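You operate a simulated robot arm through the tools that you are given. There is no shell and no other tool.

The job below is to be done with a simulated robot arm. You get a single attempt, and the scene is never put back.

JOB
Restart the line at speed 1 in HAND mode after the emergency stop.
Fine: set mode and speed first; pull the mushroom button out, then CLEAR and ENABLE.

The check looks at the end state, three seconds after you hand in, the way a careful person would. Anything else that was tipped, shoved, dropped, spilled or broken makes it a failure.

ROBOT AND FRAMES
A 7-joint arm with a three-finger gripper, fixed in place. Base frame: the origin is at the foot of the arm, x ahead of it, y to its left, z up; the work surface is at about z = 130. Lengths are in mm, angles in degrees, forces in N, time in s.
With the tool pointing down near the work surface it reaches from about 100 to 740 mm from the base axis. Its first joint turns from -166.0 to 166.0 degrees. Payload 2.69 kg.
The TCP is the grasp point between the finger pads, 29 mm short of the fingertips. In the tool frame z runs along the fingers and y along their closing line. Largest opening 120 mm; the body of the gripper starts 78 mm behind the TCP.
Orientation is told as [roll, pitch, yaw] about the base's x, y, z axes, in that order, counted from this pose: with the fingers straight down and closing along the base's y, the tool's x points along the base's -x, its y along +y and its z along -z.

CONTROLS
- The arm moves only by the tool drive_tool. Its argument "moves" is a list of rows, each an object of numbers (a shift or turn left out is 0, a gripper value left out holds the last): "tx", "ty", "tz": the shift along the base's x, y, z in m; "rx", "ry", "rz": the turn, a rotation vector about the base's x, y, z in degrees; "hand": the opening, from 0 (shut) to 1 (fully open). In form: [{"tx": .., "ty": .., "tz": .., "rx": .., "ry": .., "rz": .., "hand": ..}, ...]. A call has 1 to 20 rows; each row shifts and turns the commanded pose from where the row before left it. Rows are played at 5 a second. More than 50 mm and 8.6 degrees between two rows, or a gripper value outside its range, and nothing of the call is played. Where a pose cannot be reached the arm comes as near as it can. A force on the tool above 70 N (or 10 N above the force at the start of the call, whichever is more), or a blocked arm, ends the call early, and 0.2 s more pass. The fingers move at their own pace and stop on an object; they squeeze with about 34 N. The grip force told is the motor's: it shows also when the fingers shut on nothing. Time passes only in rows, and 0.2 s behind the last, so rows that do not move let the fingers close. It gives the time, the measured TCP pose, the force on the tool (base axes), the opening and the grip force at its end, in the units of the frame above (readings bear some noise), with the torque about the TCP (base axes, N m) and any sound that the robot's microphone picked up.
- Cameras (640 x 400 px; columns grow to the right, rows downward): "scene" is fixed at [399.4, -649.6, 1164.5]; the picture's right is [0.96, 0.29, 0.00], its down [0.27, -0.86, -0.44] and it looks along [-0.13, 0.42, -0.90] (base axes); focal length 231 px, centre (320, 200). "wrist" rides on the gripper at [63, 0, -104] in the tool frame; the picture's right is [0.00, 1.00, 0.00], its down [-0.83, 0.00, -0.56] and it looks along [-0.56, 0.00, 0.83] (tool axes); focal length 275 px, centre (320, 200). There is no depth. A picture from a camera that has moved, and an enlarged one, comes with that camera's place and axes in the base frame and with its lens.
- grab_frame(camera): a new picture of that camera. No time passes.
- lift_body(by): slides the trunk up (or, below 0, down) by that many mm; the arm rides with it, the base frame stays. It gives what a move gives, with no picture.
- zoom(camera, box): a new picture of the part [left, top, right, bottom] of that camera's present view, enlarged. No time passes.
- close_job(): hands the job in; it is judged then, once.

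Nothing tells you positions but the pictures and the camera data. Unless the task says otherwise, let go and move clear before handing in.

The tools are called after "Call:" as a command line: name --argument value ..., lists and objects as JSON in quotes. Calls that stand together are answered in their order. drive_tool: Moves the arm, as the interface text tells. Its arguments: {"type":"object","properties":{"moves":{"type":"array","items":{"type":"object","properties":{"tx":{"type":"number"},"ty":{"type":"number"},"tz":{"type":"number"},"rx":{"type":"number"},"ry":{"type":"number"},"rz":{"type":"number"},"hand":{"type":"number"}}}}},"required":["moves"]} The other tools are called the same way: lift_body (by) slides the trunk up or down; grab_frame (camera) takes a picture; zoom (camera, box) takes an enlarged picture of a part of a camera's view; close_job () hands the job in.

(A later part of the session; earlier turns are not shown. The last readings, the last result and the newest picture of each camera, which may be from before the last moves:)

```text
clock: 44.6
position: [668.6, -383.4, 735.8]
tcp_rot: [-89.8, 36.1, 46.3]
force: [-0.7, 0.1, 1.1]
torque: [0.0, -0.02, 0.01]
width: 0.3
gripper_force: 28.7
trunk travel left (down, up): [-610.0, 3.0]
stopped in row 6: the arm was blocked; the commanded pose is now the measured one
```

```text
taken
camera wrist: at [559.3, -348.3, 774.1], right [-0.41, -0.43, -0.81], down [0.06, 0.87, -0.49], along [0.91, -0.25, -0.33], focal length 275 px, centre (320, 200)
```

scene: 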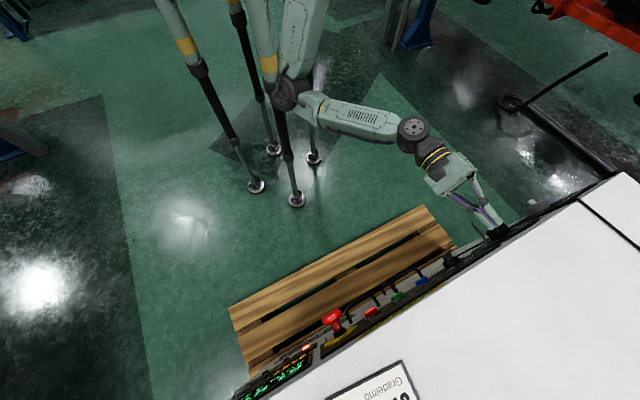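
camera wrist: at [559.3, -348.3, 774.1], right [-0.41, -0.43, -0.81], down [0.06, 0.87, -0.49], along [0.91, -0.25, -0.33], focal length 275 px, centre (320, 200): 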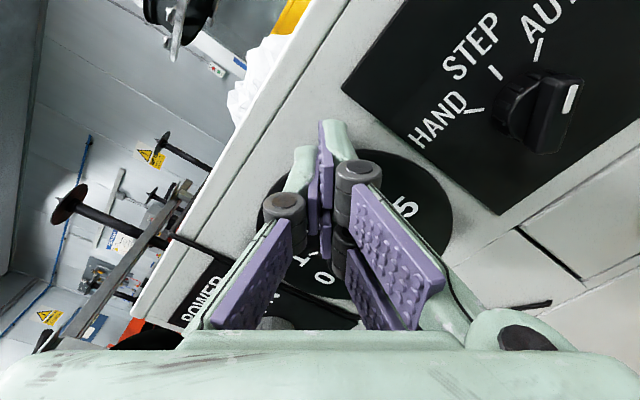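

Call:
zoom --camera "wrist" --box '[400, 20, 640, 200]'

Call:
zoom --camera "scene" --box '[230, 40, 350, 130]'

```text
2.22 times, centred on (520, 110) of wrist
camera zoom: at [559.3, -348.3, 774.1], right [-0.41, -0.43, -0.81], down [0.06, 0.87, -0.49], along [0.91, -0.25, -0.33], focal length 612 px, centre (-124, 400)
```

zoom: 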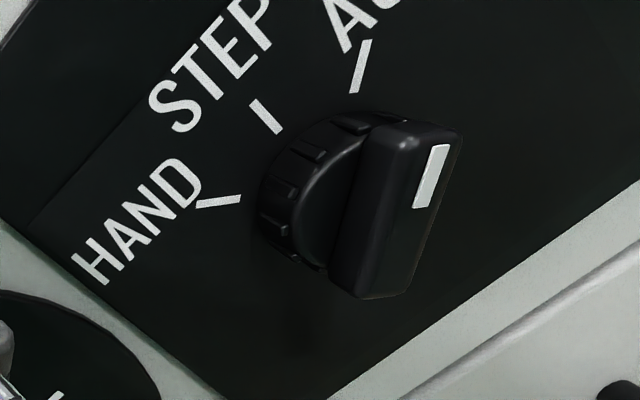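

```text
4.44 times, centred on (290, 85) of scene
camera zoom: at [399.4, -649.6, 1164.5], right [0.96, 0.29, 0.0], down [0.27, -0.86, -0.44], along [-0.13, 0.42, -0.9], focal length 1028 px, centre (453, 711)
```

zoom: 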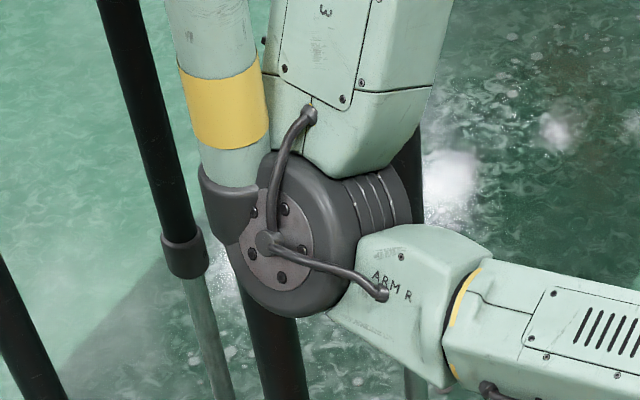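

The elbow is touching the robot's own leg here. SPEED lies further left (q≈255), which gives the elbow more room, so I'll do that knob first: move left and roll back so there's 80° of counter-clockwise roll available.

Call:
drive_tool --moves '[{"rx": 5.4, "ry": -5.4, "tx": 0.0037, "ty": 0.0054}, {"rx": 5.4, "ry": -5.4, "tx": 0.0037, "ty": 0.0054}, {"rx": 5.4, "ry": -5.4, "tx": 0.0037, "ty": 0.0054}, {"rx": 5.4, "ry": -5.4, "tx": 0.0037, "ty": 0.0054}, {"rx": 5.4, "ry": -5.4, "tx": 0.0037, "ty": 0.0054}, {"rx": 5.4, "ry": -5.4, "tx": 0.0037, "ty": 0.0054}, {"rx": 5.4, "ry": -5.4, "tx": 0.0037, "ty": 0.0054}]'

Call:
grab_frame --camera "scene"

Call:
grab_frame --camera "wrist"

```text
clock: 46.2
position: [689.3, -350.4, 736.0]
tcp_rot: [-90.8, -17.1, 45.8]
force: [-0.3, 0.4, -0.2]
torque: [0.0, 0.0, -0.01]
width: 0.0
gripper_force: 29.0
trunk travel left (down, up): [-610.0, 3.0]
```

```text
taken
```

scene: 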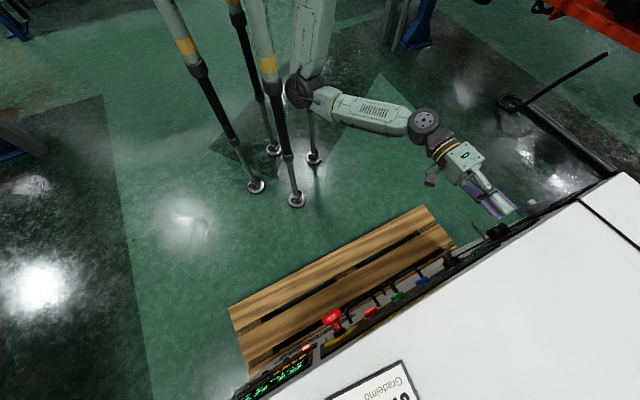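

```text
taken
camera wrist: at [573.5, -320.7, 716.7], right [0.21, 0.2, -0.96], down [0.16, 0.96, 0.23], along [0.96, -0.2, 0.17], focal length 275 px, centre (320, 200)
```

wrist: 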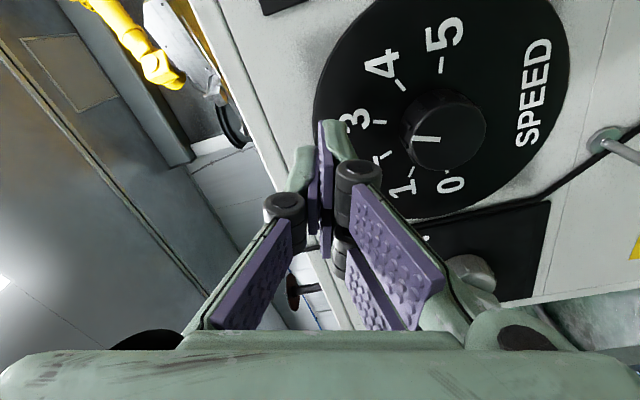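

Call:
zoom --camera "wrist" --box '[330, 40, 570, 220]'

```text
2.22 times, centred on (450, 130) of wrist
camera zoom: at [573.5, -320.7, 716.7], right [0.21, 0.2, -0.96], down [0.16, 0.96, 0.23], along [0.96, -0.2, 0.17], focal length 612 px, centre (31, 356)
```

zoom: 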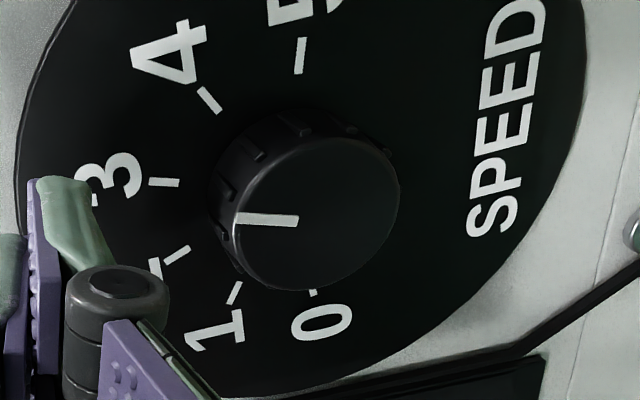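

I have the SPEED knob at q≈254, z≈667, with its face at p≈778, diameter about 40 mm, and the pointer at 3. I'll roll back to about −42°, open to 66 mm, and centre in front of it.

Call:
drive_tool --moves '[{"rx": 5.48, "ry": -5.48, "tx": 0.0008, "ty": 0.0044, "tz": -0.0, "hand": 0.55}, {"rx": 5.48, "ry": -5.48, "tx": 0.0008, "ty": 0.0044, "tz": -0.017}, {"rx": 5.48, "ry": -5.48, "tx": 0.0008, "ty": 0.0044, "tz": -0.026}, {"rx": 5.48, "ry": -5.48, "tx": 0.0008, "ty": 0.0044, "tz": -0.026}, {"tx": 0.0}]'

Call:
grab_frame --camera "wrist"

Call:
grab_frame --camera "scene"

```text
clock: 47.1
position: [712.1, -378.8, 729.7]
tcp_rot: [-90.8, -41.5, 46.4]
force: [-4.0, 0.5, 9.1]
torque: [0.02, 0.02, 0.22]
width: 64.5
gripper_force: 0.0
out of reach, approached as far as the arm can: row 2, 3, 4
trunk travel left (down, up): [-610.0, 3.0]
stopped in row 4: the force on the tool passed its limit at 161 N (the readings are from after the stop); the commanded pose is now the measured one
```

```text
taken
camera wrist: at [605.0, -340.6, 687.9], right [0.46, 0.47, -0.75], down [0.03, 0.84, 0.54], along [0.88, -0.28, 0.37], focal length 275 px, centre (320, 200)
```

wrist: 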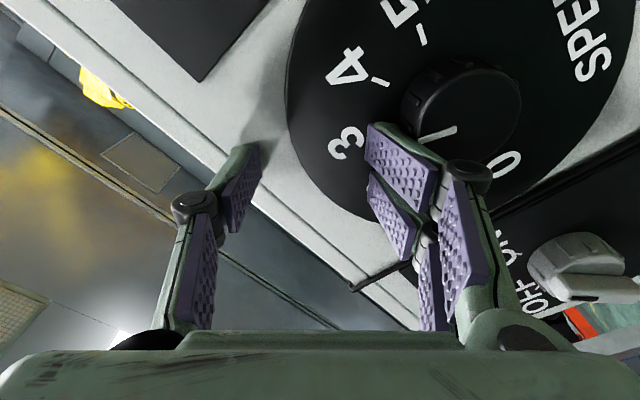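

```text
taken
```

scene: 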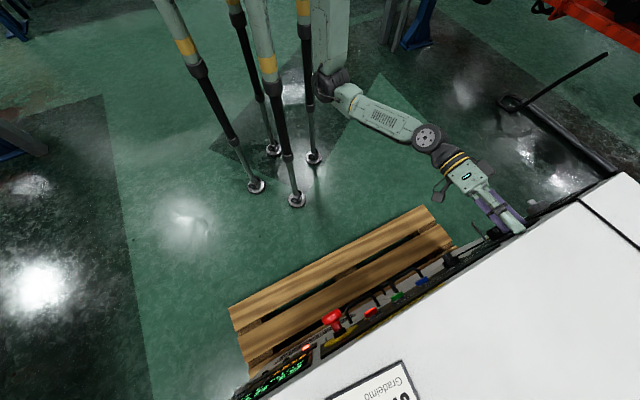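

The arm ran out of reach in roll, drifted toward the panel, and the fingers touched it. I'll back straight off, roll back within range, and then check that nothing was moved.

Call:
drive_tool --moves '[{"tx": -0.01, "ty": 0.01}, {"tx": -0.014, "ty": 0.014}, {"tx": -0.014, "ty": 0.014}]'

Call:
grab_frame --camera "wrist"

```text
clock: 47.9
position: [685.3, -365.0, 749.4]
tcp_rot: [-90.1, -41.4, 46.0]
force: [0.7, -0.5, -0.4]
torque: [0.03, -0.02, 0.0]
width: 66.0
gripper_force: 0.0
out of reach, approached as far as the arm can: row 1, 2, 3
trunk travel left (down, up): [-610.0, 3.0]
```

```text
taken
camera wrist: at [577.9, -326.7, 708.7], right [0.46, 0.47, -0.75], down [0.04, 0.84, 0.55], along [0.89, -0.28, 0.37], focal length 275 px, centre (320, 200)
```

wrist: 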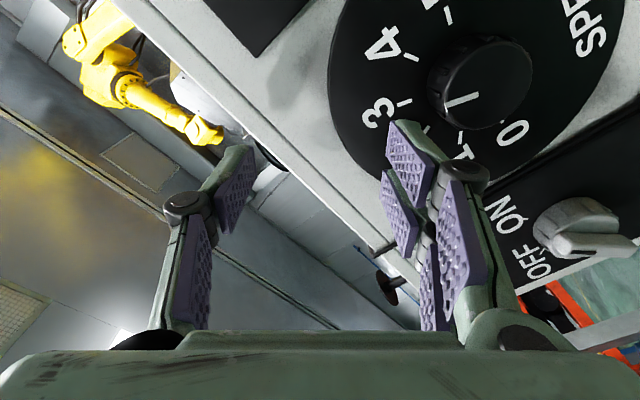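

Call:
drive_tool --moves '[{"rx": -4.6, "ry": 4.6}, {"rx": -4.6, "ry": 4.6}, {"rx": -4.6, "ry": 4.6}]'

Call:
zoom --camera "wrist" --box '[340, 0, 640, 190]'

Call:
grab_frame --camera "scene"

```text
clock: 48.7
position: [684.5, -365.7, 749.8]
tcp_rot: [-90.0, -21.9, 45.8]
force: [-0.1, -0.6, 0.2]
torque: [0.03, 0.0, -0.02]
width: 66.2
gripper_force: 0.1
trunk travel left (down, up): [-610.0, 3.0]
```

```text
2.11 times, centred on (490, 95) of wrist
camera zoom: at [570.6, -335.2, 727.5], right [0.26, 0.26, -0.93], down [0.14, 0.94, 0.31], along [0.96, -0.21, 0.2], focal length 580 px, centre (-38, 421)
```

zoom: 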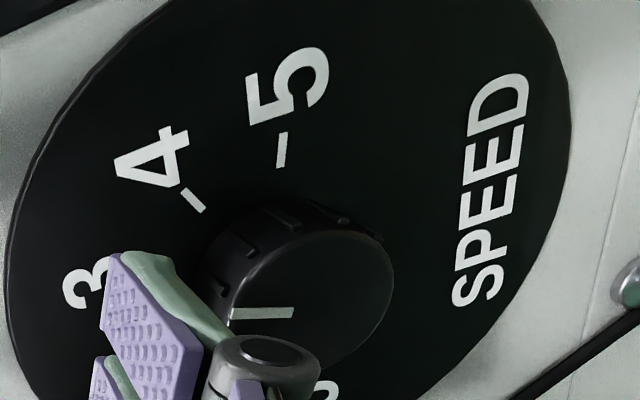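

```text
taken
```

scene: 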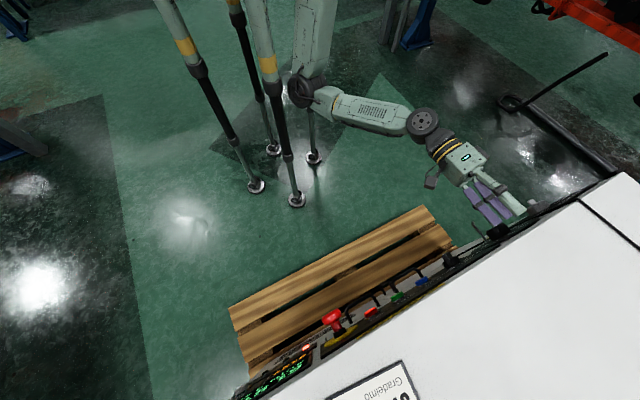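

Call:
drive_tool --moves '[{"tx": 0.004, "ty": 0.0145}, {"tx": 0.004, "ty": 0.0145}, {"tx": 0.0}]'

Call:
drive_tool --moves '[{"tz": -0.015}, {"tz": -0.015}]'

```text
clock: 49.5
position: [692.7, -336.8, 750.4]
tcp_rot: [-90.0, -21.9, 45.9]
force: [-1.0, 0.2, -1.3]
torque: [0.0, 0.0, -0.04]
width: 66.0
gripper_force: 0.1
trunk travel left (down, up): [-610.0, 3.0]
```

```text
clock: 50.1
position: [693.6, -335.9, 720.0]
tcp_rot: [-90.0, -22.0, 46.0]
force: [0.7, 0.4, 0.4]
torque: [0.02, -0.01, 0.01]
width: 66.1
gripper_force: 0.1
trunk travel left (down, up): [-610.0, 3.0]
```

Call:
drive_tool --moves '[{"tz": -0.015}, {"tz": -0.015}]'

Call:
drive_tool --moves '[{"tz": -0.012}, {"tz": -0.011}]'

Call:
grab_frame --camera "wrist"

Call:
grab_frame --camera "scene"

```text
clock: 50.7
position: [697.3, -345.9, 702.5]
tcp_rot: [-89.6, -21.8, 46.0]
force: [0.4, -0.6, 0.1]
torque: [-0.02, -0.01, 0.01]
width: 66.1
gripper_force: 0.1
out of reach, approached as far as the arm can: row 1, 2
trunk travel left (down, up): [-610.0, 3.0]
```

```text
clock: 51.3
position: [701.5, -354.4, 695.5]
tcp_rot: [-89.6, -21.9, 46.1]
force: [-4.6, 6.6, 1.4]
torque: [0.25, 0.15, 0.09]
width: 67.4
gripper_force: 0.7
out of reach, approached as far as the arm can: row 1, 2
trunk travel left (down, up): [-610.0, 3.0]
```

```text
taken
camera wrist: at [587.0, -324.7, 673.8], right [0.25, 0.27, -0.93], down [0.14, 0.94, 0.31], along [0.96, -0.2, 0.2], focal length 275 px, centre (320, 200)
```

wrist: 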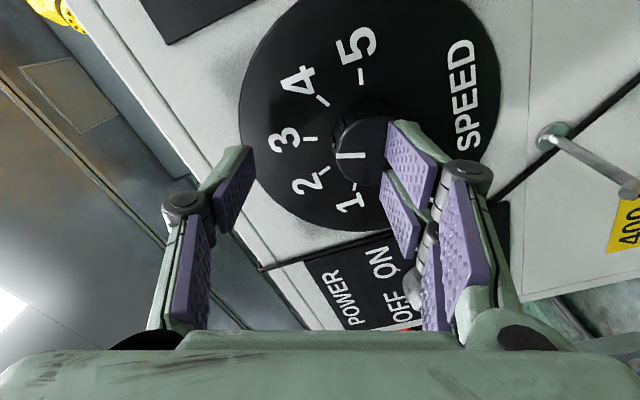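

```text
taken
```

scene: 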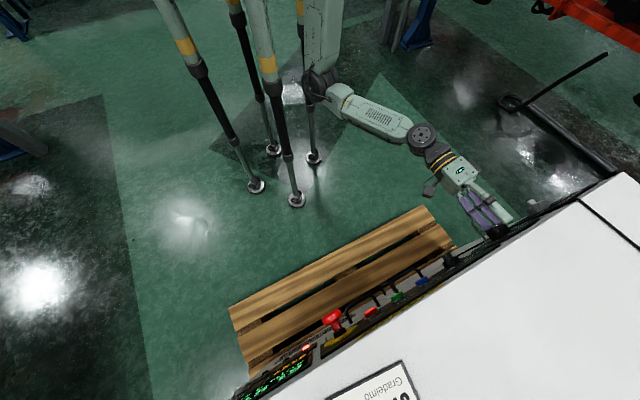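

Call:
drive_tool --moves '[{"tx": -0.01, "ty": 0.01, "tz": 0.004}, {"tx": -0.008, "ty": 0.008, "tz": 0.01}, {"tz": 0.01}]'

Call:
drive_tool --moves '[{"rx": -4.6, "ry": 4.6}, {"rx": -4.6, "ry": 4.6}, {"rx": -4.6, "ry": 4.6}, {"rx": -4.6, "ry": 4.6}]'

Call:
drive_tool --moves '[{"tz": -0.015}, {"tz": -0.015}]'

```text
clock: 52.1
position: [686.5, -339.5, 722.8]
tcp_rot: [-89.9, -22.0, 45.9]
force: [1.2, -0.1, 0.2]
torque: [-0.01, 0.02, 0.04]
width: 65.9
gripper_force: 0.1
out of reach, approached as far as the arm can: row 1
trunk travel left (down, up): [-610.0, 3.0]
```

```text
clock: 53.1
position: [684.7, -340.0, 723.5]
tcp_rot: [-89.7, 4.2, 45.8]
force: [0.0, 0.6, -0.1]
torque: [-0.02, 0.01, -0.01]
width: 65.9
gripper_force: 0.1
trunk travel left (down, up): [-610.0, 3.0]
```

```text
clock: 53.7
position: [683.7, -340.5, 692.1]
tcp_rot: [-89.6, 4.2, 45.8]
force: [-0.2, -0.2, 0.0]
torque: [0.03, 0.02, -0.02]
width: 65.9
gripper_force: 0.0
trunk travel left (down, up): [-610.0, 3.0]
```

Rolling further negative removed the limit. I'll continue down to the knob centre height and shift onto its axis.

Call:
drive_tool --moves '[{"tx": 0.004, "ty": 0.004, "tz": -0.0125}, {"tx": 0.004, "ty": 0.004, "tz": -0.0125}, {"tx": 0.0}]'

Call:
grab_frame --camera "wrist"

Call:
grab_frame --camera "scene"

```text
clock: 54.5
position: [693.0, -332.1, 667.1]
tcp_rot: [-89.6, 4.1, 45.7]
force: [0.2, 0.3, 0.5]
torque: [0.02, 0.0, 0.02]
width: 66.0
gripper_force: 0.0
trunk travel left (down, up): [-610.0, 3.0]
```

```text
taken
camera wrist: at [575.2, -304.2, 673.8], right [-0.06, -0.05, -1.0], down [0.18, 0.98, -0.06], along [0.98, -0.18, -0.05], focal length 275 px, centre (320, 200)
```

wrist: 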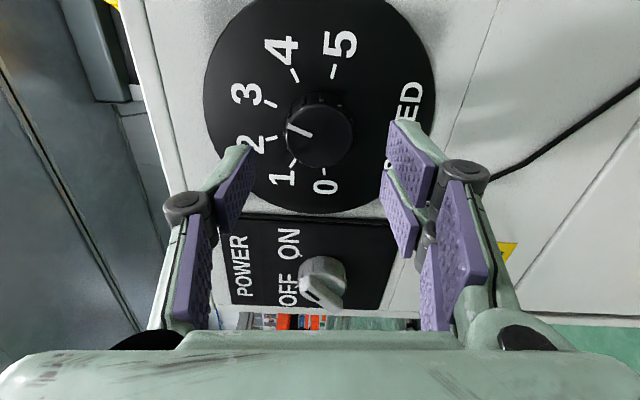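

```text
taken
```

scene: 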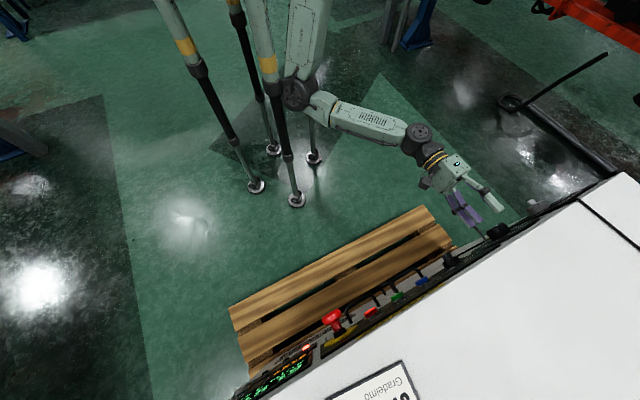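

Call:
zoom --camera "wrist" --box '[200, 0, 440, 220]'

```text
1.82 times, centred on (320, 110) of wrist
camera zoom: at [575.2, -304.2, 673.8], right [-0.06, -0.05, -1.0], down [0.18, 0.98, -0.06], along [0.98, -0.18, -0.05], focal length 500 px, centre (320, 364)
```

zoom: 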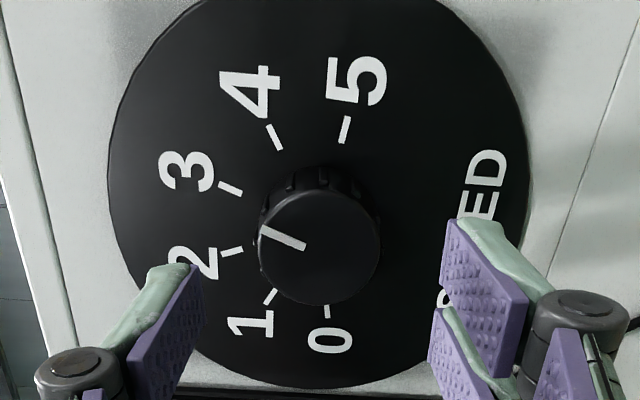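

The knob is centred between the fingers at q≈254, z≈667, and still points at 3. I'll advance 40 mm in small steps so the pads straddle it.

Call:
drive_tool --moves '[{"tx": 0.007, "ty": -0.0078}, {"tx": 0.007, "ty": -0.0078}, {"tx": 0.007, "ty": -0.0072}, {"tx": 0.007, "ty": -0.007}]'

Call:
grab_frame --camera "wrist"

```text
clock: 55.5
position: [721.4, -362.0, 667.6]
tcp_rot: [-89.6, 4.1, 45.7]
force: [1.4, 0.3, -0.6]
torque: [0.03, -0.01, 0.0]
width: 66.1
gripper_force: 0.0
trunk travel left (down, up): [-610.0, 3.0]
```

```text
taken
camera wrist: at [603.6, -333.9, 673.4], right [-0.06, -0.05, -1.0], down [0.18, 0.98, -0.06], along [0.98, -0.18, -0.05], focal length 275 px, centre (320, 200)
```

wrist: 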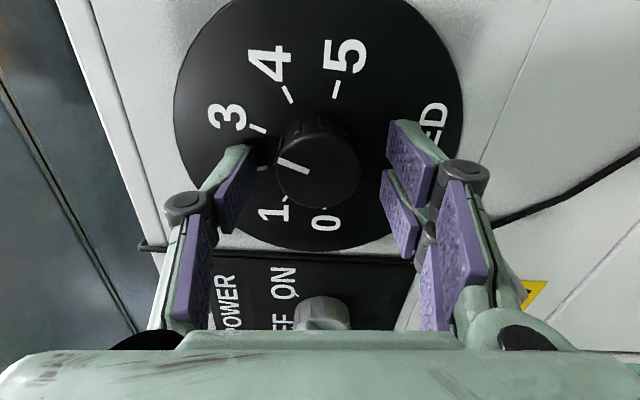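

Call:
drive_tool --moves '[{"hand": 0.0}, {"hand": 0.0}, {"hand": 0.0}]'

Call:
grab_frame --camera "wrist"

```text
clock: 56.3
position: [721.0, -361.5, 668.0]
tcp_rot: [-89.7, 4.2, 45.8]
force: [5.9, -3.6, 4.0]
torque: [-0.05, -0.07, -0.06]
width: 41.1
gripper_force: 29.7
trunk travel left (down, up): [-610.0, 3.0]
```

```text
taken
camera wrist: at [603.5, -333.9, 674.1], right [-0.06, -0.05, -1.0], down [0.18, 0.98, -0.06], along [0.98, -0.18, -0.05], focal length 275 px, centre (320, 200)
```

wrist: 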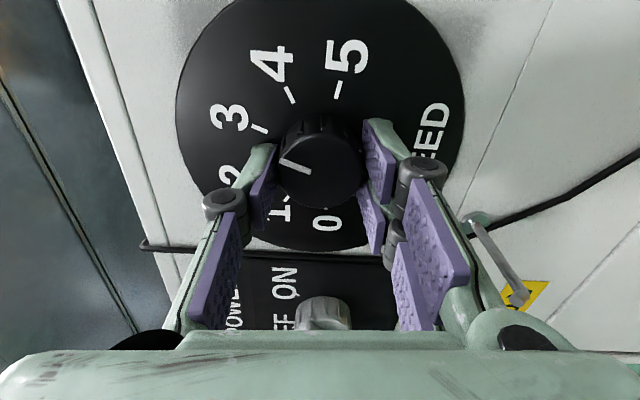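

Firm grip at 41 mm. I'll turn counter-clockwise in stages and check for drift.

Call:
drive_tool --moves '[{"rx": -4.24, "ry": 4.24}, {"rx": -4.24, "ry": 4.24}, {"rx": -4.24, "ry": 4.24}, {"rx": -4.24, "ry": 4.24}]'

Call:
grab_frame --camera "wrist"

Call:
grab_frame --camera "scene"

```text
clock: 57.3
position: [721.4, -361.7, 667.0]
tcp_rot: [-89.2, 28.1, 45.9]
force: [-13.0, 8.7, -2.7]
torque: [0.12, 0.11, 0.2]
width: 41.0
gripper_force: 45.4
trunk travel left (down, up): [-610.0, 3.0]
```

```text
taken
camera wrist: at [609.0, -328.3, 699.1], right [-0.34, -0.33, -0.88], down [0.11, 0.91, -0.39], along [0.93, -0.23, -0.27], focal length 275 px, centre (320, 200)
```

wrist: 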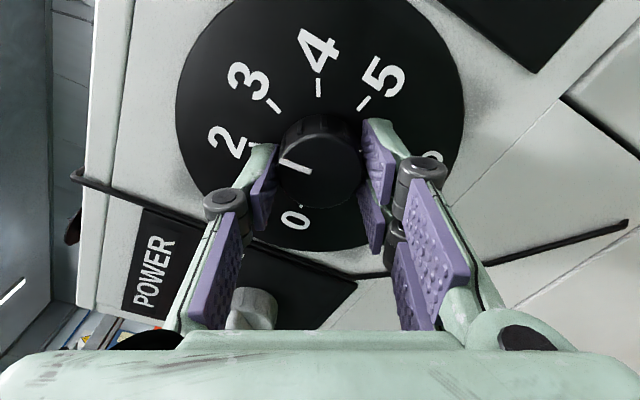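

```text
taken
```

scene: 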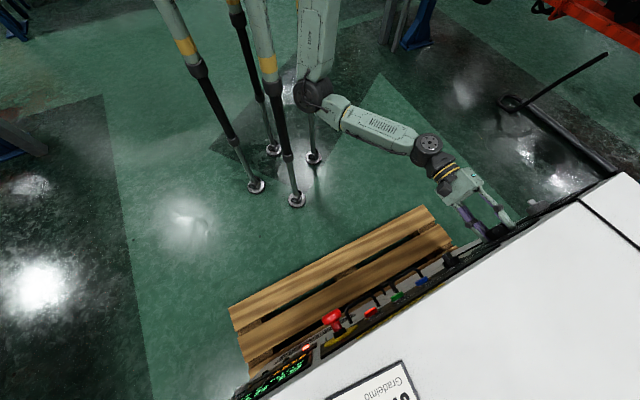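

Call:
drive_tool --moves '[{"rx": -4.24, "ry": 4.24}, {"rx": -4.24, "ry": 4.24}, {"rx": -4.24, "ry": 4.24}, {"rx": -4.24, "ry": 4.24}]'

Call:
grab_frame --camera "scene"

```text
clock: 58.3
position: [721.0, -361.7, 666.4]
tcp_rot: [-88.5, 52.2, 46.4]
force: [-29.5, 14.4, -13.0]
torque: [0.13, 0.01, -0.32]
width: 41.1
gripper_force: 45.5
trunk travel left (down, up): [-610.0, 3.0]
```

```text
taken
```

scene: 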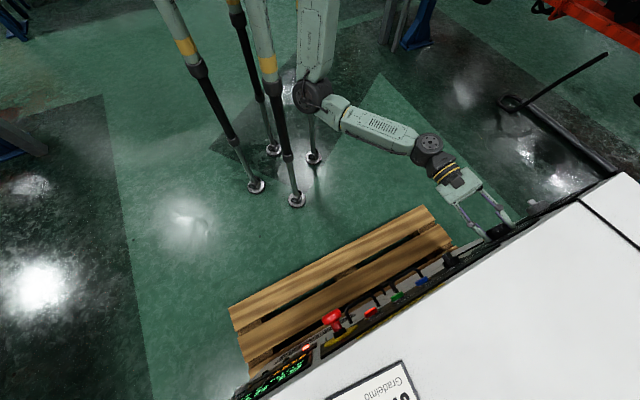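

Call:
drive_tool --moves '[{"rx": -4.24, "ry": 4.24, "tx": -0.0012, "ty": 0.0008}, {"rx": -4.24, "ry": 4.24, "tx": -0.0008, "ty": 0.0004}, {"rx": -4.24, "ry": 4.24}]'

Call:
zoom --camera "wrist" --box '[200, 0, 440, 220]'

Call:
zoom --camera "scene" --box '[230, 320, 340, 400]'

```text
clock: 59.1
position: [719.7, -362.1, 665.8]
tcp_rot: [-87.2, 70.1, 47.6]
force: [21.7, -19.7, -11.2]
torque: [0.24, 0.25, 0.06]
width: 40.7
gripper_force: 44.8
trunk travel left (down, up): [-610.0, 3.0]
```

```text
1.82 times, centred on (320, 110) of wrist
camera zoom: at [632.8, -304.0, 728.0], right [-0.67, -0.66, -0.34], down [-0.2, 0.6, -0.77], along [0.71, -0.45, -0.54], focal length 500 px, centre (320, 364)
```

zoom: 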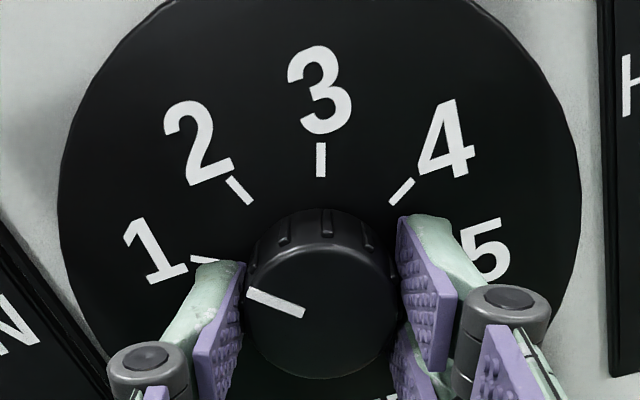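

```text
5.00 times, centred on (285, 360) of scene
camera zoom: at [399.4, -649.6, 1164.5], right [0.96, 0.29, 0.0], down [0.27, -0.86, -0.44], along [-0.13, 0.42, -0.9], focal length 1157 px, centre (495, -600)
```

zoom: 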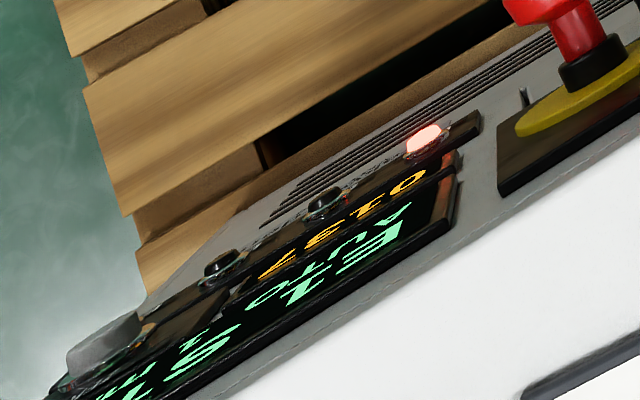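

The pointer is now about 45° toward 1, and needs about 14° more. I'll finish the turn and let go of the small pull I added.

Call:
drive_tool --moves '[{"rx": -4.95, "ry": 4.95, "tx": 0.0008, "ty": -0.0006, "tz": 0.0005}, {"rx": -4.95, "ry": 4.95}, {"tx": 0.0}]'

Call:
grab_frame --camera "wrist"

Call:
grab_frame --camera "scene"

```text
clock: 59.9
position: [720.0, -361.6, 666.2]
tcp_rot: [-80.0, 84.0, 54.5]
force: [-37.0, 15.1, -21.3]
torque: [0.45, 0.36, -0.56]
width: 41.0
gripper_force: 45.0
trunk travel left (down, up): [-610.0, 3.0]
```

```text
taken
camera wrist: at [643.8, -293.4, 731.7], right [-0.71, -0.7, -0.1], down [-0.34, 0.46, -0.82], along [0.62, -0.55, -0.57], focal length 275 px, centre (320, 200)
```

wrist: 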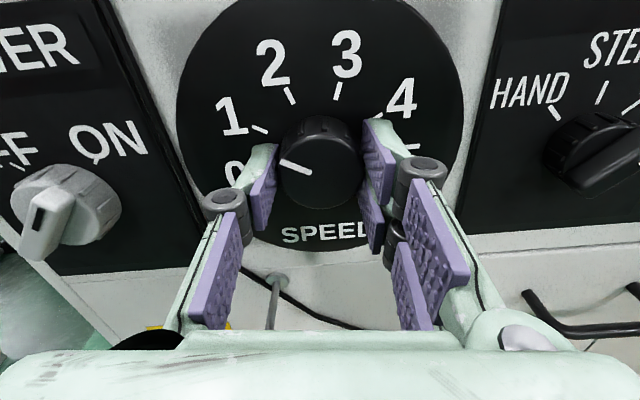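

```text
taken
```

scene: 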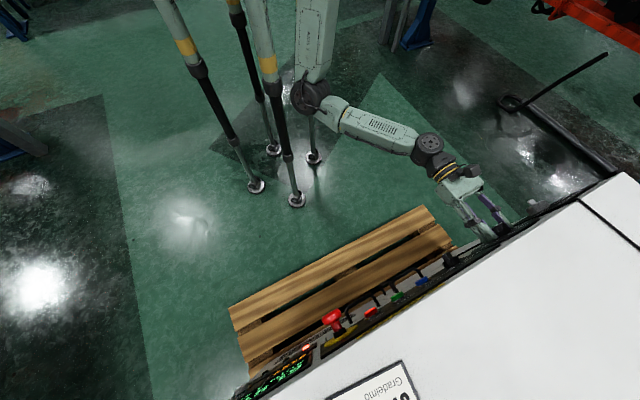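

The pointer now reads about 60°, on the "1" mark. I'll release and back off in a straight line.

Call:
drive_tool --moves '[{"hand": 0.55}, {"hand": 0.55}, {"hand": 0.55}]'

Call:
drive_tool --moves '[{"tx": -0.007, "ty": 0.007}, {"tx": -0.007, "ty": 0.007}, {"tx": -0.007, "ty": 0.007}, {"tx": -0.007, "ty": 0.007}]'

Call:
grab_frame --camera "wrist"

Call:
grab_frame --camera "scene"

```text
clock: 60.7
position: [720.0, -361.3, 668.3]
tcp_rot: [-82.6, 84.0, 52.2]
force: [-0.8, 0.3, 0.0]
torque: [0.02, -0.02, -0.03]
width: 65.9
gripper_force: 0.1
trunk travel left (down, up): [-610.0, 3.0]
```

```text
clock: 61.7
position: [692.1, -332.7, 668.6]
tcp_rot: [-82.4, 84.0, 52.4]
force: [0.3, 0.0, 0.7]
torque: [0.03, 0.02, 0.01]
width: 66.0
gripper_force: 0.0
trunk travel left (down, up): [-610.0, 3.0]
```

```text
taken
camera wrist: at [616.4, -263.9, 733.2], right [-0.71, -0.7, -0.1], down [-0.34, 0.46, -0.82], along [0.62, -0.55, -0.56], focal length 275 px, centre (320, 200)
```

wrist: 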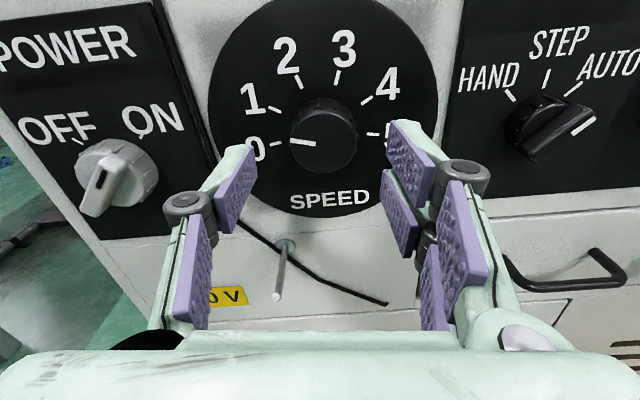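

```text
taken
```

scene: 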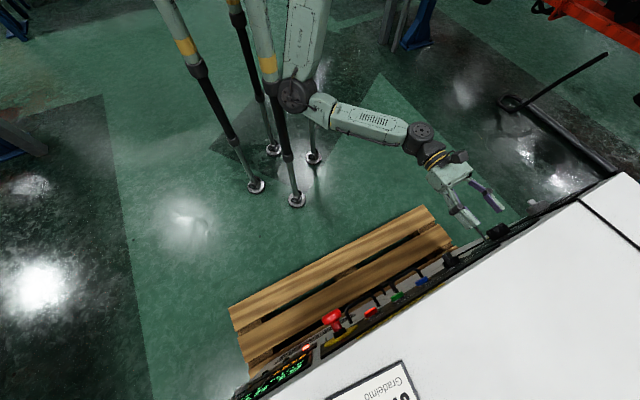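

Call:
zoom --camera "wrist" --box '[210, 40, 450, 230]'

```text
2.11 times, centred on (330, 135) of wrist
camera zoom: at [616.4, -263.9, 733.2], right [-0.71, -0.7, -0.1], down [-0.34, 0.46, -0.82], along [0.62, -0.55, -0.56], focal length 580 px, centre (299, 337)
```

zoom: 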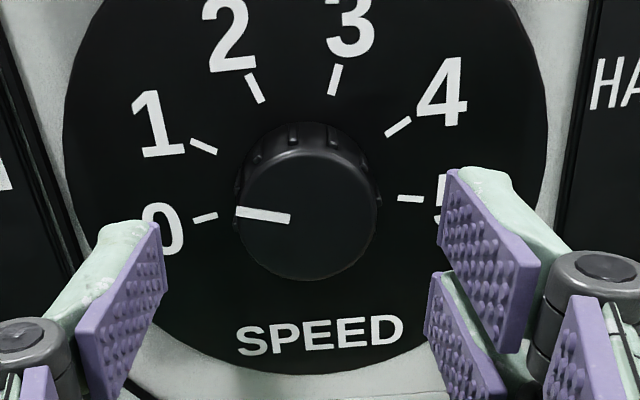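

Call:
zoom --camera "scene" --box '[225, 340, 325, 400]'

```text
6.40 times, centred on (275, 370) of scene
camera zoom: at [399.4, -649.6, 1164.5], right [0.96, 0.29, 0.0], down [0.27, -0.86, -0.44], along [-0.13, 0.42, -0.9], focal length 1481 px, centre (608, -888)
```

zoom: 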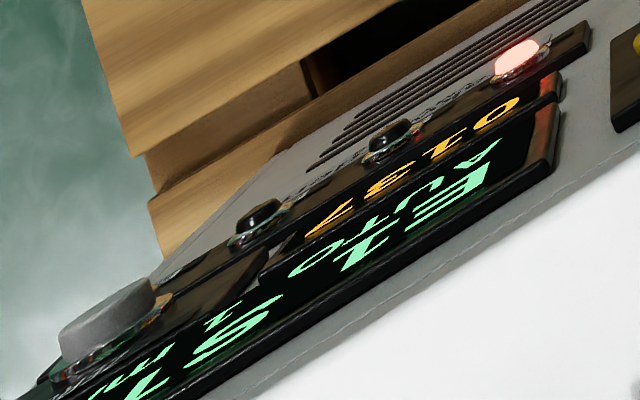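

The display reads AUTO 1 m/min now, but the pointer slipped about 15° past the "1" mark on release, to about 75° instead of 60°. I'll re-grip and bring it back onto the mark.

Call:
drive_tool --moves '[{"tx": 0.007, "ty": -0.0073, "tz": -0.0016}, {"tx": 0.007, "ty": -0.0072}, {"tx": 0.0071, "ty": -0.0072}, {"tx": 0.0071, "ty": -0.0072}, {"tx": 0.0}]'

Call:
drive_tool --moves '[{"hand": 0.0}, {"hand": 0.0}, {"hand": 0.0}]'

Call:
zoom --camera "wrist" --box '[200, 40, 440, 240]'

```text
clock: 62.9
position: [720.9, -361.6, 667.8]
tcp_rot: [-82.1, 84.0, 52.7]
force: [-0.2, 0.3, 0.6]
torque: [0.03, 0.02, 0.01]
width: 66.0
gripper_force: 0.1
trunk travel left (down, up): [-610.0, 3.0]
```

```text
clock: 63.7
position: [719.8, -363.4, 668.5]
tcp_rot: [-82.1, 83.9, 52.4]
force: [-3.7, 0.0, -0.9]
torque: [-0.03, 0.05, -0.12]
width: 40.9
gripper_force: 29.0
trunk travel left (down, up): [-610.0, 3.0]
```

```text
2.00 times, centred on (320, 140) of wrist
camera zoom: at [643.9, -294.0, 732.2], right [-0.71, -0.7, -0.1], down [-0.34, 0.46, -0.82], along [0.62, -0.55, -0.56], focal length 551 px, centre (320, 320)
```

zoom: 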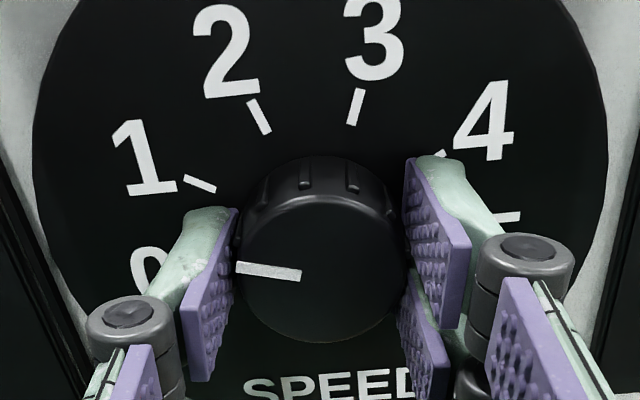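

Call:
drive_tool --moves '[{"rx": 3.54, "ry": -3.54}, {"rx": 3.54, "ry": -3.54}, {"rx": 3.54, "ry": -3.54}, {"tx": 0.0}]'

Call:
zoom --camera "wrist" --box '[200, 40, 440, 240]'

```text
clock: 64.7
position: [719.3, -362.7, 666.5]
tcp_rot: [-87.7, 69.0, 47.0]
force: [21.0, -20.2, 4.0]
torque: [-0.07, -0.03, 0.18]
width: 40.6
gripper_force: 44.8
trunk travel left (down, up): [-610.0, 3.0]
```

```text
2.00 times, centred on (320, 140) of wrist
camera zoom: at [632.2, -305.5, 728.5], right [-0.67, -0.66, -0.35], down [-0.19, 0.61, -0.77], along [0.72, -0.44, -0.53], focal length 551 px, centre (320, 320)
```

zoom: 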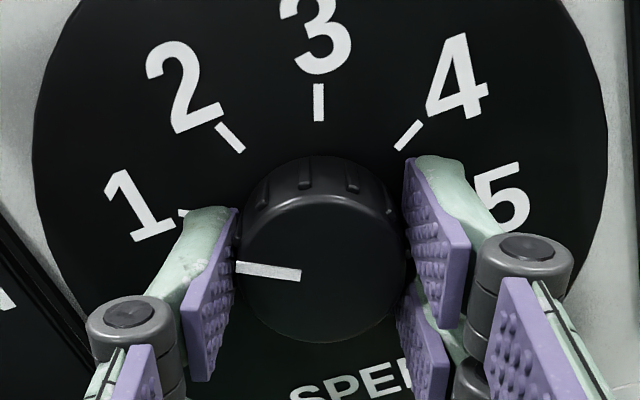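

The pointer is at 60°, on "1". I'll take out the residual push along the axis before releasing so it doesn't slip.

Call:
drive_tool --moves '[{"tx": 0.0006, "ty": -0.0006, "tz": 0.0}, {"tx": 0.0}]'

```text
clock: 65.3
position: [720.9, -362.9, 667.7]
tcp_rot: [-87.7, 69.1, 47.0]
force: [-13.4, 2.8, 2.5]
torque: [-0.2, -0.18, -0.28]
width: 40.5
gripper_force: 45.2
trunk travel left (down, up): [-610.0, 3.0]
```

Call:
drive_tool --moves '[{"hand": 0.36}, {"hand": 0.4}, {"hand": 0.55}, {"hand": 0.55}]'

Call:
zoom --camera "wrist" --box '[200, 40, 440, 240]'

```text
clock: 66.3
position: [720.7, -361.6, 666.7]
tcp_rot: [-87.6, 69.0, 47.2]
force: [-0.6, 0.2, 0.1]
torque: [0.01, 0.01, 0.02]
width: 66.0
gripper_force: 0.0
trunk travel left (down, up): [-610.0, 3.0]
```

```text
2.00 times, centred on (320, 140) of wrist
camera zoom: at [632.8, -305.4, 728.1], right [-0.67, -0.66, -0.35], down [-0.19, 0.61, -0.77], along [0.72, -0.44, -0.53], focal length 551 px, centre (320, 320)
```

zoom: 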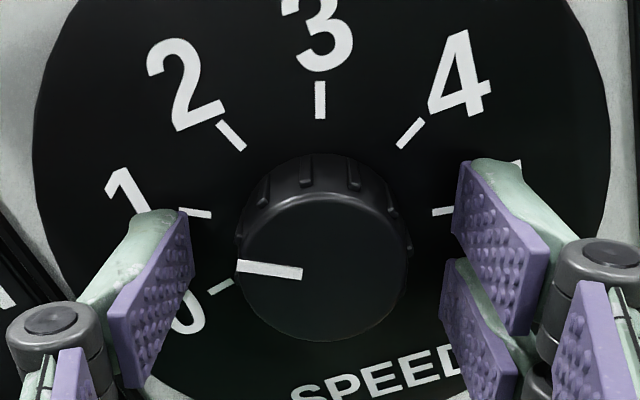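

Released cleanly, and the pointer is still on 1. I'll back off and then look at the mode knob, keeping the elbow clear by angling the tool slightly in azimuth.

Call:
drive_tool --moves '[{"tx": -0.007, "ty": 0.007}, {"tx": -0.007, "ty": 0.007}, {"tx": -0.007, "ty": 0.007}, {"tx": -0.0085, "ty": 0.0085}]'

Call:
drive_tool --moves '[{"rz": -4, "tx": -0.004, "ty": -0.004}, {"rz": -4, "tx": -0.007, "ty": -0.007}, {"rz": -4, "tx": -0.007, "ty": -0.007}]'

Call:
grab_frame --camera "scene"

```text
clock: 67.3
position: [692.1, -332.1, 666.2]
tcp_rot: [-87.7, 69.0, 47.2]
force: [-0.7, -0.6, -0.2]
torque: [-0.01, 0.0, 0.0]
width: 65.8
gripper_force: 0.0
trunk travel left (down, up): [-610.0, 3.0]
```

```text
clock: 68.1
position: [673.4, -350.8, 667.1]
tcp_rot: [-87.7, 69.1, 35.1]
force: [0.4, -0.7, -0.4]
torque: [-0.01, -0.02, 0.01]
width: 65.8
gripper_force: 0.1
trunk travel left (down, up): [-610.0, 3.0]
```

```text
taken
```

scene: 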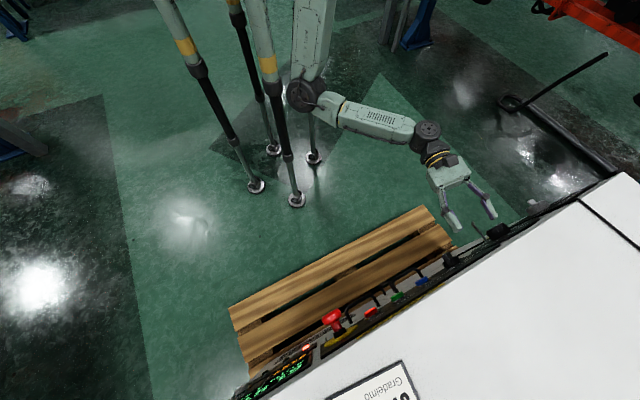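

Call:
drive_tool --moves '[{"tx": -0.014, "ty": -0.014}, {"tx": -0.014, "ty": -0.014}]'

Call:
drive_tool --moves '[{"tx": -0.012, "ty": -0.012}, {"tx": -0.012, "ty": -0.012}]'

Call:
grab_frame --camera "scene"

Call:
grab_frame --camera "wrist"

```text
clock: 68.7
position: [645.6, -379.4, 667.9]
tcp_rot: [-87.7, 69.1, 35.2]
force: [-0.1, -1.0, 0.4]
torque: [0.0, 0.0, 0.04]
width: 66.1
gripper_force: 0.1
trunk travel left (down, up): [-610.0, 3.0]
```

```text
clock: 69.3
position: [627.1, -399.0, 663.3]
tcp_rot: [-86.9, 68.9, 36.1]
force: [-0.1, 0.6, 1.1]
torque: [0.0, -0.01, -0.02]
width: 66.0
gripper_force: 0.1
trunk travel left (down, up): [-610.0, 3.0]
```

```text
taken
```

scene: 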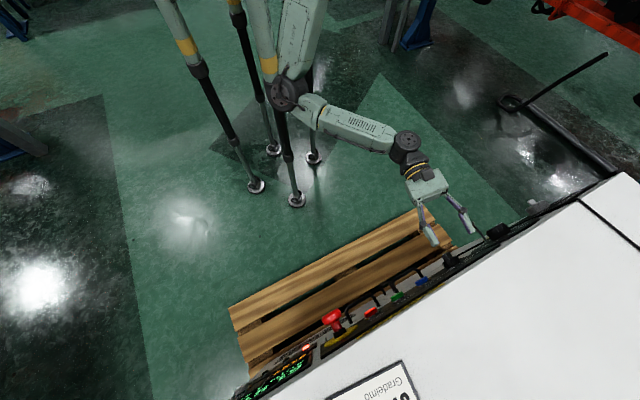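

```text
taken
camera wrist: at [553.0, -325.7, 724.9], right [-0.78, -0.51, -0.36], down [-0.07, 0.64, -0.77], along [0.62, -0.58, -0.54], focal length 275 px, centre (320, 200)
```

wrist: 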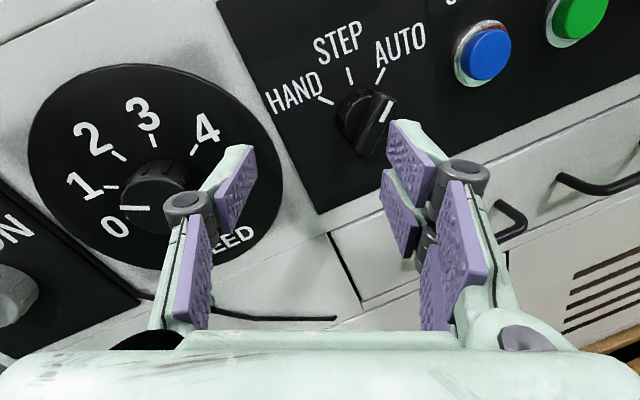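

Call:
drive_tool --moves '[{"tx": 0.005, "ty": 0.005, "tz": 0.004, "hand": 0.0}, {"rx": 4.2, "ry": -6.2}, {"rx": 4.2, "ry": -6.2}, {"rx": 4.2, "ry": -6.2}, {"rx": 4.2, "ry": -6.2}, {"rx": 4.2, "ry": -6.2}, {"rx": 4.2, "ry": -6.2}]'

Call:
grab_frame --camera "scene"

```text
clock: 70.9
position: [629.4, -396.5, 667.7]
tcp_rot: [-88.2, 23.9, 34.7]
force: [0.6, 0.1, -0.1]
torque: [-0.01, -0.03, 0.0]
width: 0.0
gripper_force: 28.7
trunk travel left (down, up): [-610.0, 3.0]
```

```text
taken
```

scene: 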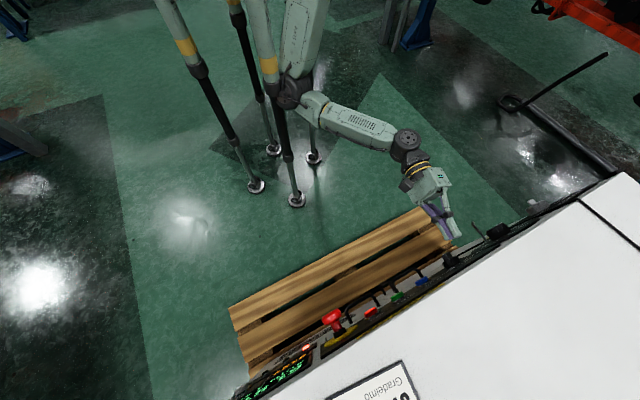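

The elbow keeps settling against the leg because the wrist bends only to the right. I'll flip the wrist bend to the left by rotating the whole hand about the forearm axis at this clear spot. First I'll reduce the bend.

Call:
drive_tool --moves '[{"rz": 7, "tx": 0.023, "ty": 0.018, "tz": 0.0023}, {"rz": 7, "tx": 0.021, "ty": 0.0205, "tz": 0.0023}, {"rz": 7, "tx": 0.0182, "ty": 0.0229, "tz": 0.0023}]'

Call:
grab_frame --camera "scene"

```text
clock: 71.7
position: [692.9, -335.1, 675.6]
tcp_rot: [-88.4, 23.8, 55.7]
force: [0.2, 0.0, 0.3]
torque: [-0.03, 0.03, 0.01]
width: 0.0
gripper_force: 28.4
trunk travel left (down, up): [-610.0, 3.0]
```

```text
taken
```

scene: 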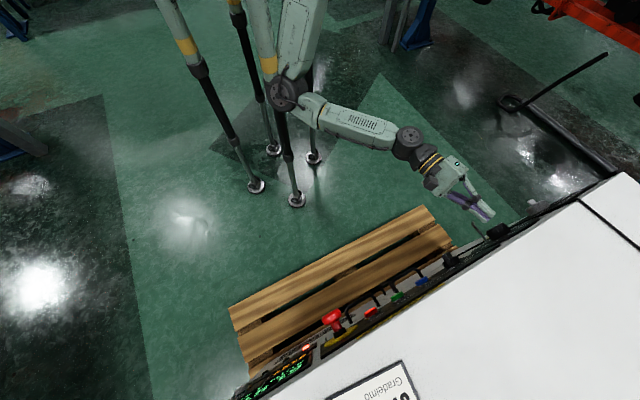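

Call:
drive_tool --moves '[{"rx": -7.79, "ry": 1.8, "tx": 0.0, "ty": 0.0, "tz": 0.0125}, {"rx": -7.79, "ry": 1.8, "tx": 0.0004, "ty": 0.0018, "tz": 0.0124}, {"rx": -7.79, "ry": 1.8, "tx": 0.0008, "ty": 0.0034, "tz": 0.012}, {"rx": -7.79, "ry": 1.8, "tx": 0.0011, "ty": 0.005, "tz": 0.0114}, {"rx": -7.79, "ry": 1.8, "tx": 0.0015, "ty": 0.0065, "tz": 0.0106}, {"rx": -7.79, "ry": 1.8, "tx": 0.0018, "ty": 0.0079, "tz": 0.0096}]'

Call:
grab_frame --camera "scene"

```text
clock: 73.1
position: [695.6, -311.8, 743.6]
tcp_rot: [-127.8, 64.8, 25.5]
force: [0.7, 0.7, -0.5]
torque: [0.0, 0.0, 0.02]
width: 0.2
gripper_force: 28.4
trunk travel left (down, up): [-610.0, 3.0]
```

```text
taken
```

scene: 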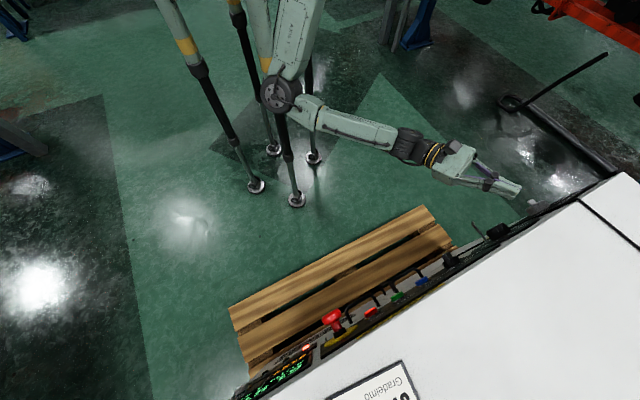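

Call:
drive_tool --moves '[{"rx": -7.79, "ry": 1.8, "tx": 0.0021, "ty": 0.0091, "tz": 0.0084}, {"rx": -7.79, "ry": 1.8, "tx": 0.0023, "ty": 0.0101, "tz": 0.007}, {"rx": -7.79, "ry": 1.8, "tx": 0.0025, "ty": 0.011, "tz": 0.0055}, {"rx": -7.79, "ry": 1.8, "tx": 0.0027, "ty": 0.0116, "tz": 0.0039}, {"rx": -7.79, "ry": 1.8, "tx": 0.0028, "ty": 0.012, "tz": 0.0022}, {"rx": -7.79, "ry": 1.8, "tx": 0.0028, "ty": 0.0122, "tz": 0.0004}]'

Call:
grab_frame --camera "scene"

```text
clock: 74.5
position: [713.9, -242.7, 770.4]
tcp_rot: [129.2, 53.4, -68.8]
force: [0.3, 0.3, -0.9]
torque: [0.01, 0.0, 0.08]
width: 0.0
gripper_force: 29.0
trunk travel left (down, up): [-610.0, 3.0]
```

```text
taken
```

scene: 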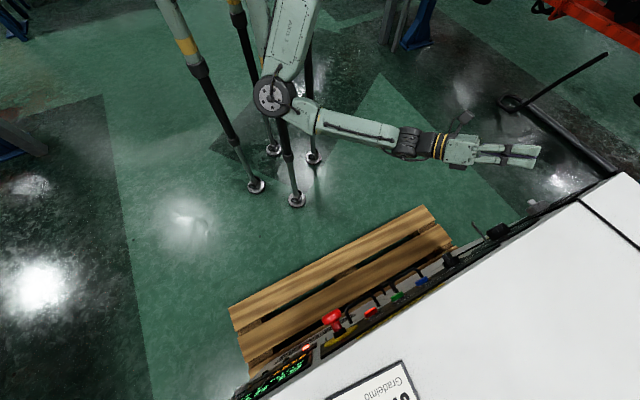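

Call:
drive_tool --moves '[{"rx": -7.52, "ry": 0.15, "rz": 0.99, "tx": 0.001, "ty": 0.016, "tz": 0.005}, {"rx": -7.52, "ry": 0.15, "rz": 0.99, "tx": 0.0007, "ty": 0.0165, "tz": 0.003}, {"rx": -7.52, "ry": 0.15, "rz": 0.99, "tx": 0.0004, "ty": 0.0168, "tz": 0.0007}, {"rx": -7.52, "ry": 0.15, "rz": 0.99, "tx": 0.0001, "ty": 0.0167, "tz": -0.0015}, {"rx": -7.52, "ry": 0.15, "rz": 0.99, "tx": -0.0002, "ty": 0.0164, "tz": -0.0037}, {"rx": -7.52, "ry": 0.15, "rz": 0.99, "tx": -0.0005, "ty": 0.0158, "tz": -0.0057}]'

Call:
grab_frame --camera "scene"

```text
clock: 75.9
position: [711.3, -148.1, 770.3]
tcp_rot: [111.1, 10.5, -72.9]
force: [-0.3, -0.8, 0.0]
torque: [0.0, -0.01, 0.01]
width: 0.2
gripper_force: 29.0
trunk travel left (down, up): [-610.0, 3.0]
```

```text
taken
```

scene: 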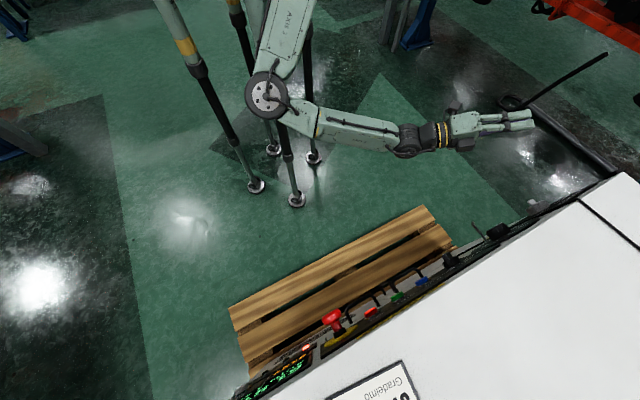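

Call:
drive_tool --moves '[{"rx": -7.52, "ry": 0.15, "rz": 0.99, "tx": -0.0007, "ty": 0.0149, "tz": -0.0078}, {"rx": -7.52, "ry": 0.15, "rz": 0.99, "tx": -0.001, "ty": 0.0137, "tz": -0.0097}, {"rx": -7.52, "ry": 0.15, "rz": 0.99, "tx": -0.0013, "ty": 0.0123, "tz": -0.0114}, {"rx": -7.52, "ry": 0.15, "rz": 0.99, "tx": -0.0015, "ty": 0.0106, "tz": -0.0129}, {"rx": -7.52, "ry": 0.15, "rz": 0.99, "tx": -0.0017, "ty": 0.0088, "tz": -0.0142}, {"rx": -7.52, "ry": 0.15, "rz": 0.99, "tx": -0.0019, "ty": 0.0069, "tz": -0.0151}]'

Call:
grab_frame --camera "scene"

```text
clock: 77.3
position: [703.6, -81.6, 699.9]
tcp_rot: [93.6, -31.3, -63.2]
force: [0.5, -0.8, -0.3]
torque: [-0.02, -0.01, 0.01]
width: 0.0
gripper_force: 28.6
trunk travel left (down, up): [-610.0, 3.0]
```

```text
taken
```

scene: 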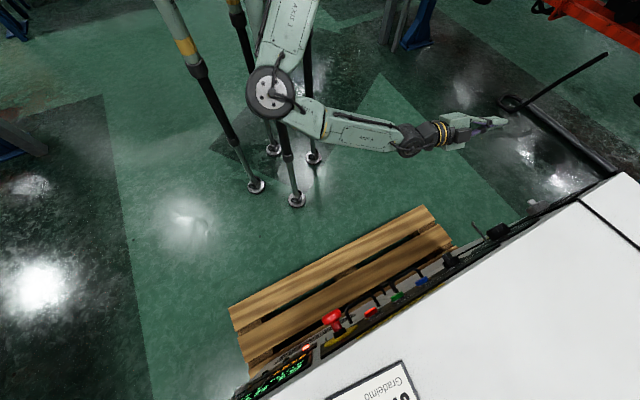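

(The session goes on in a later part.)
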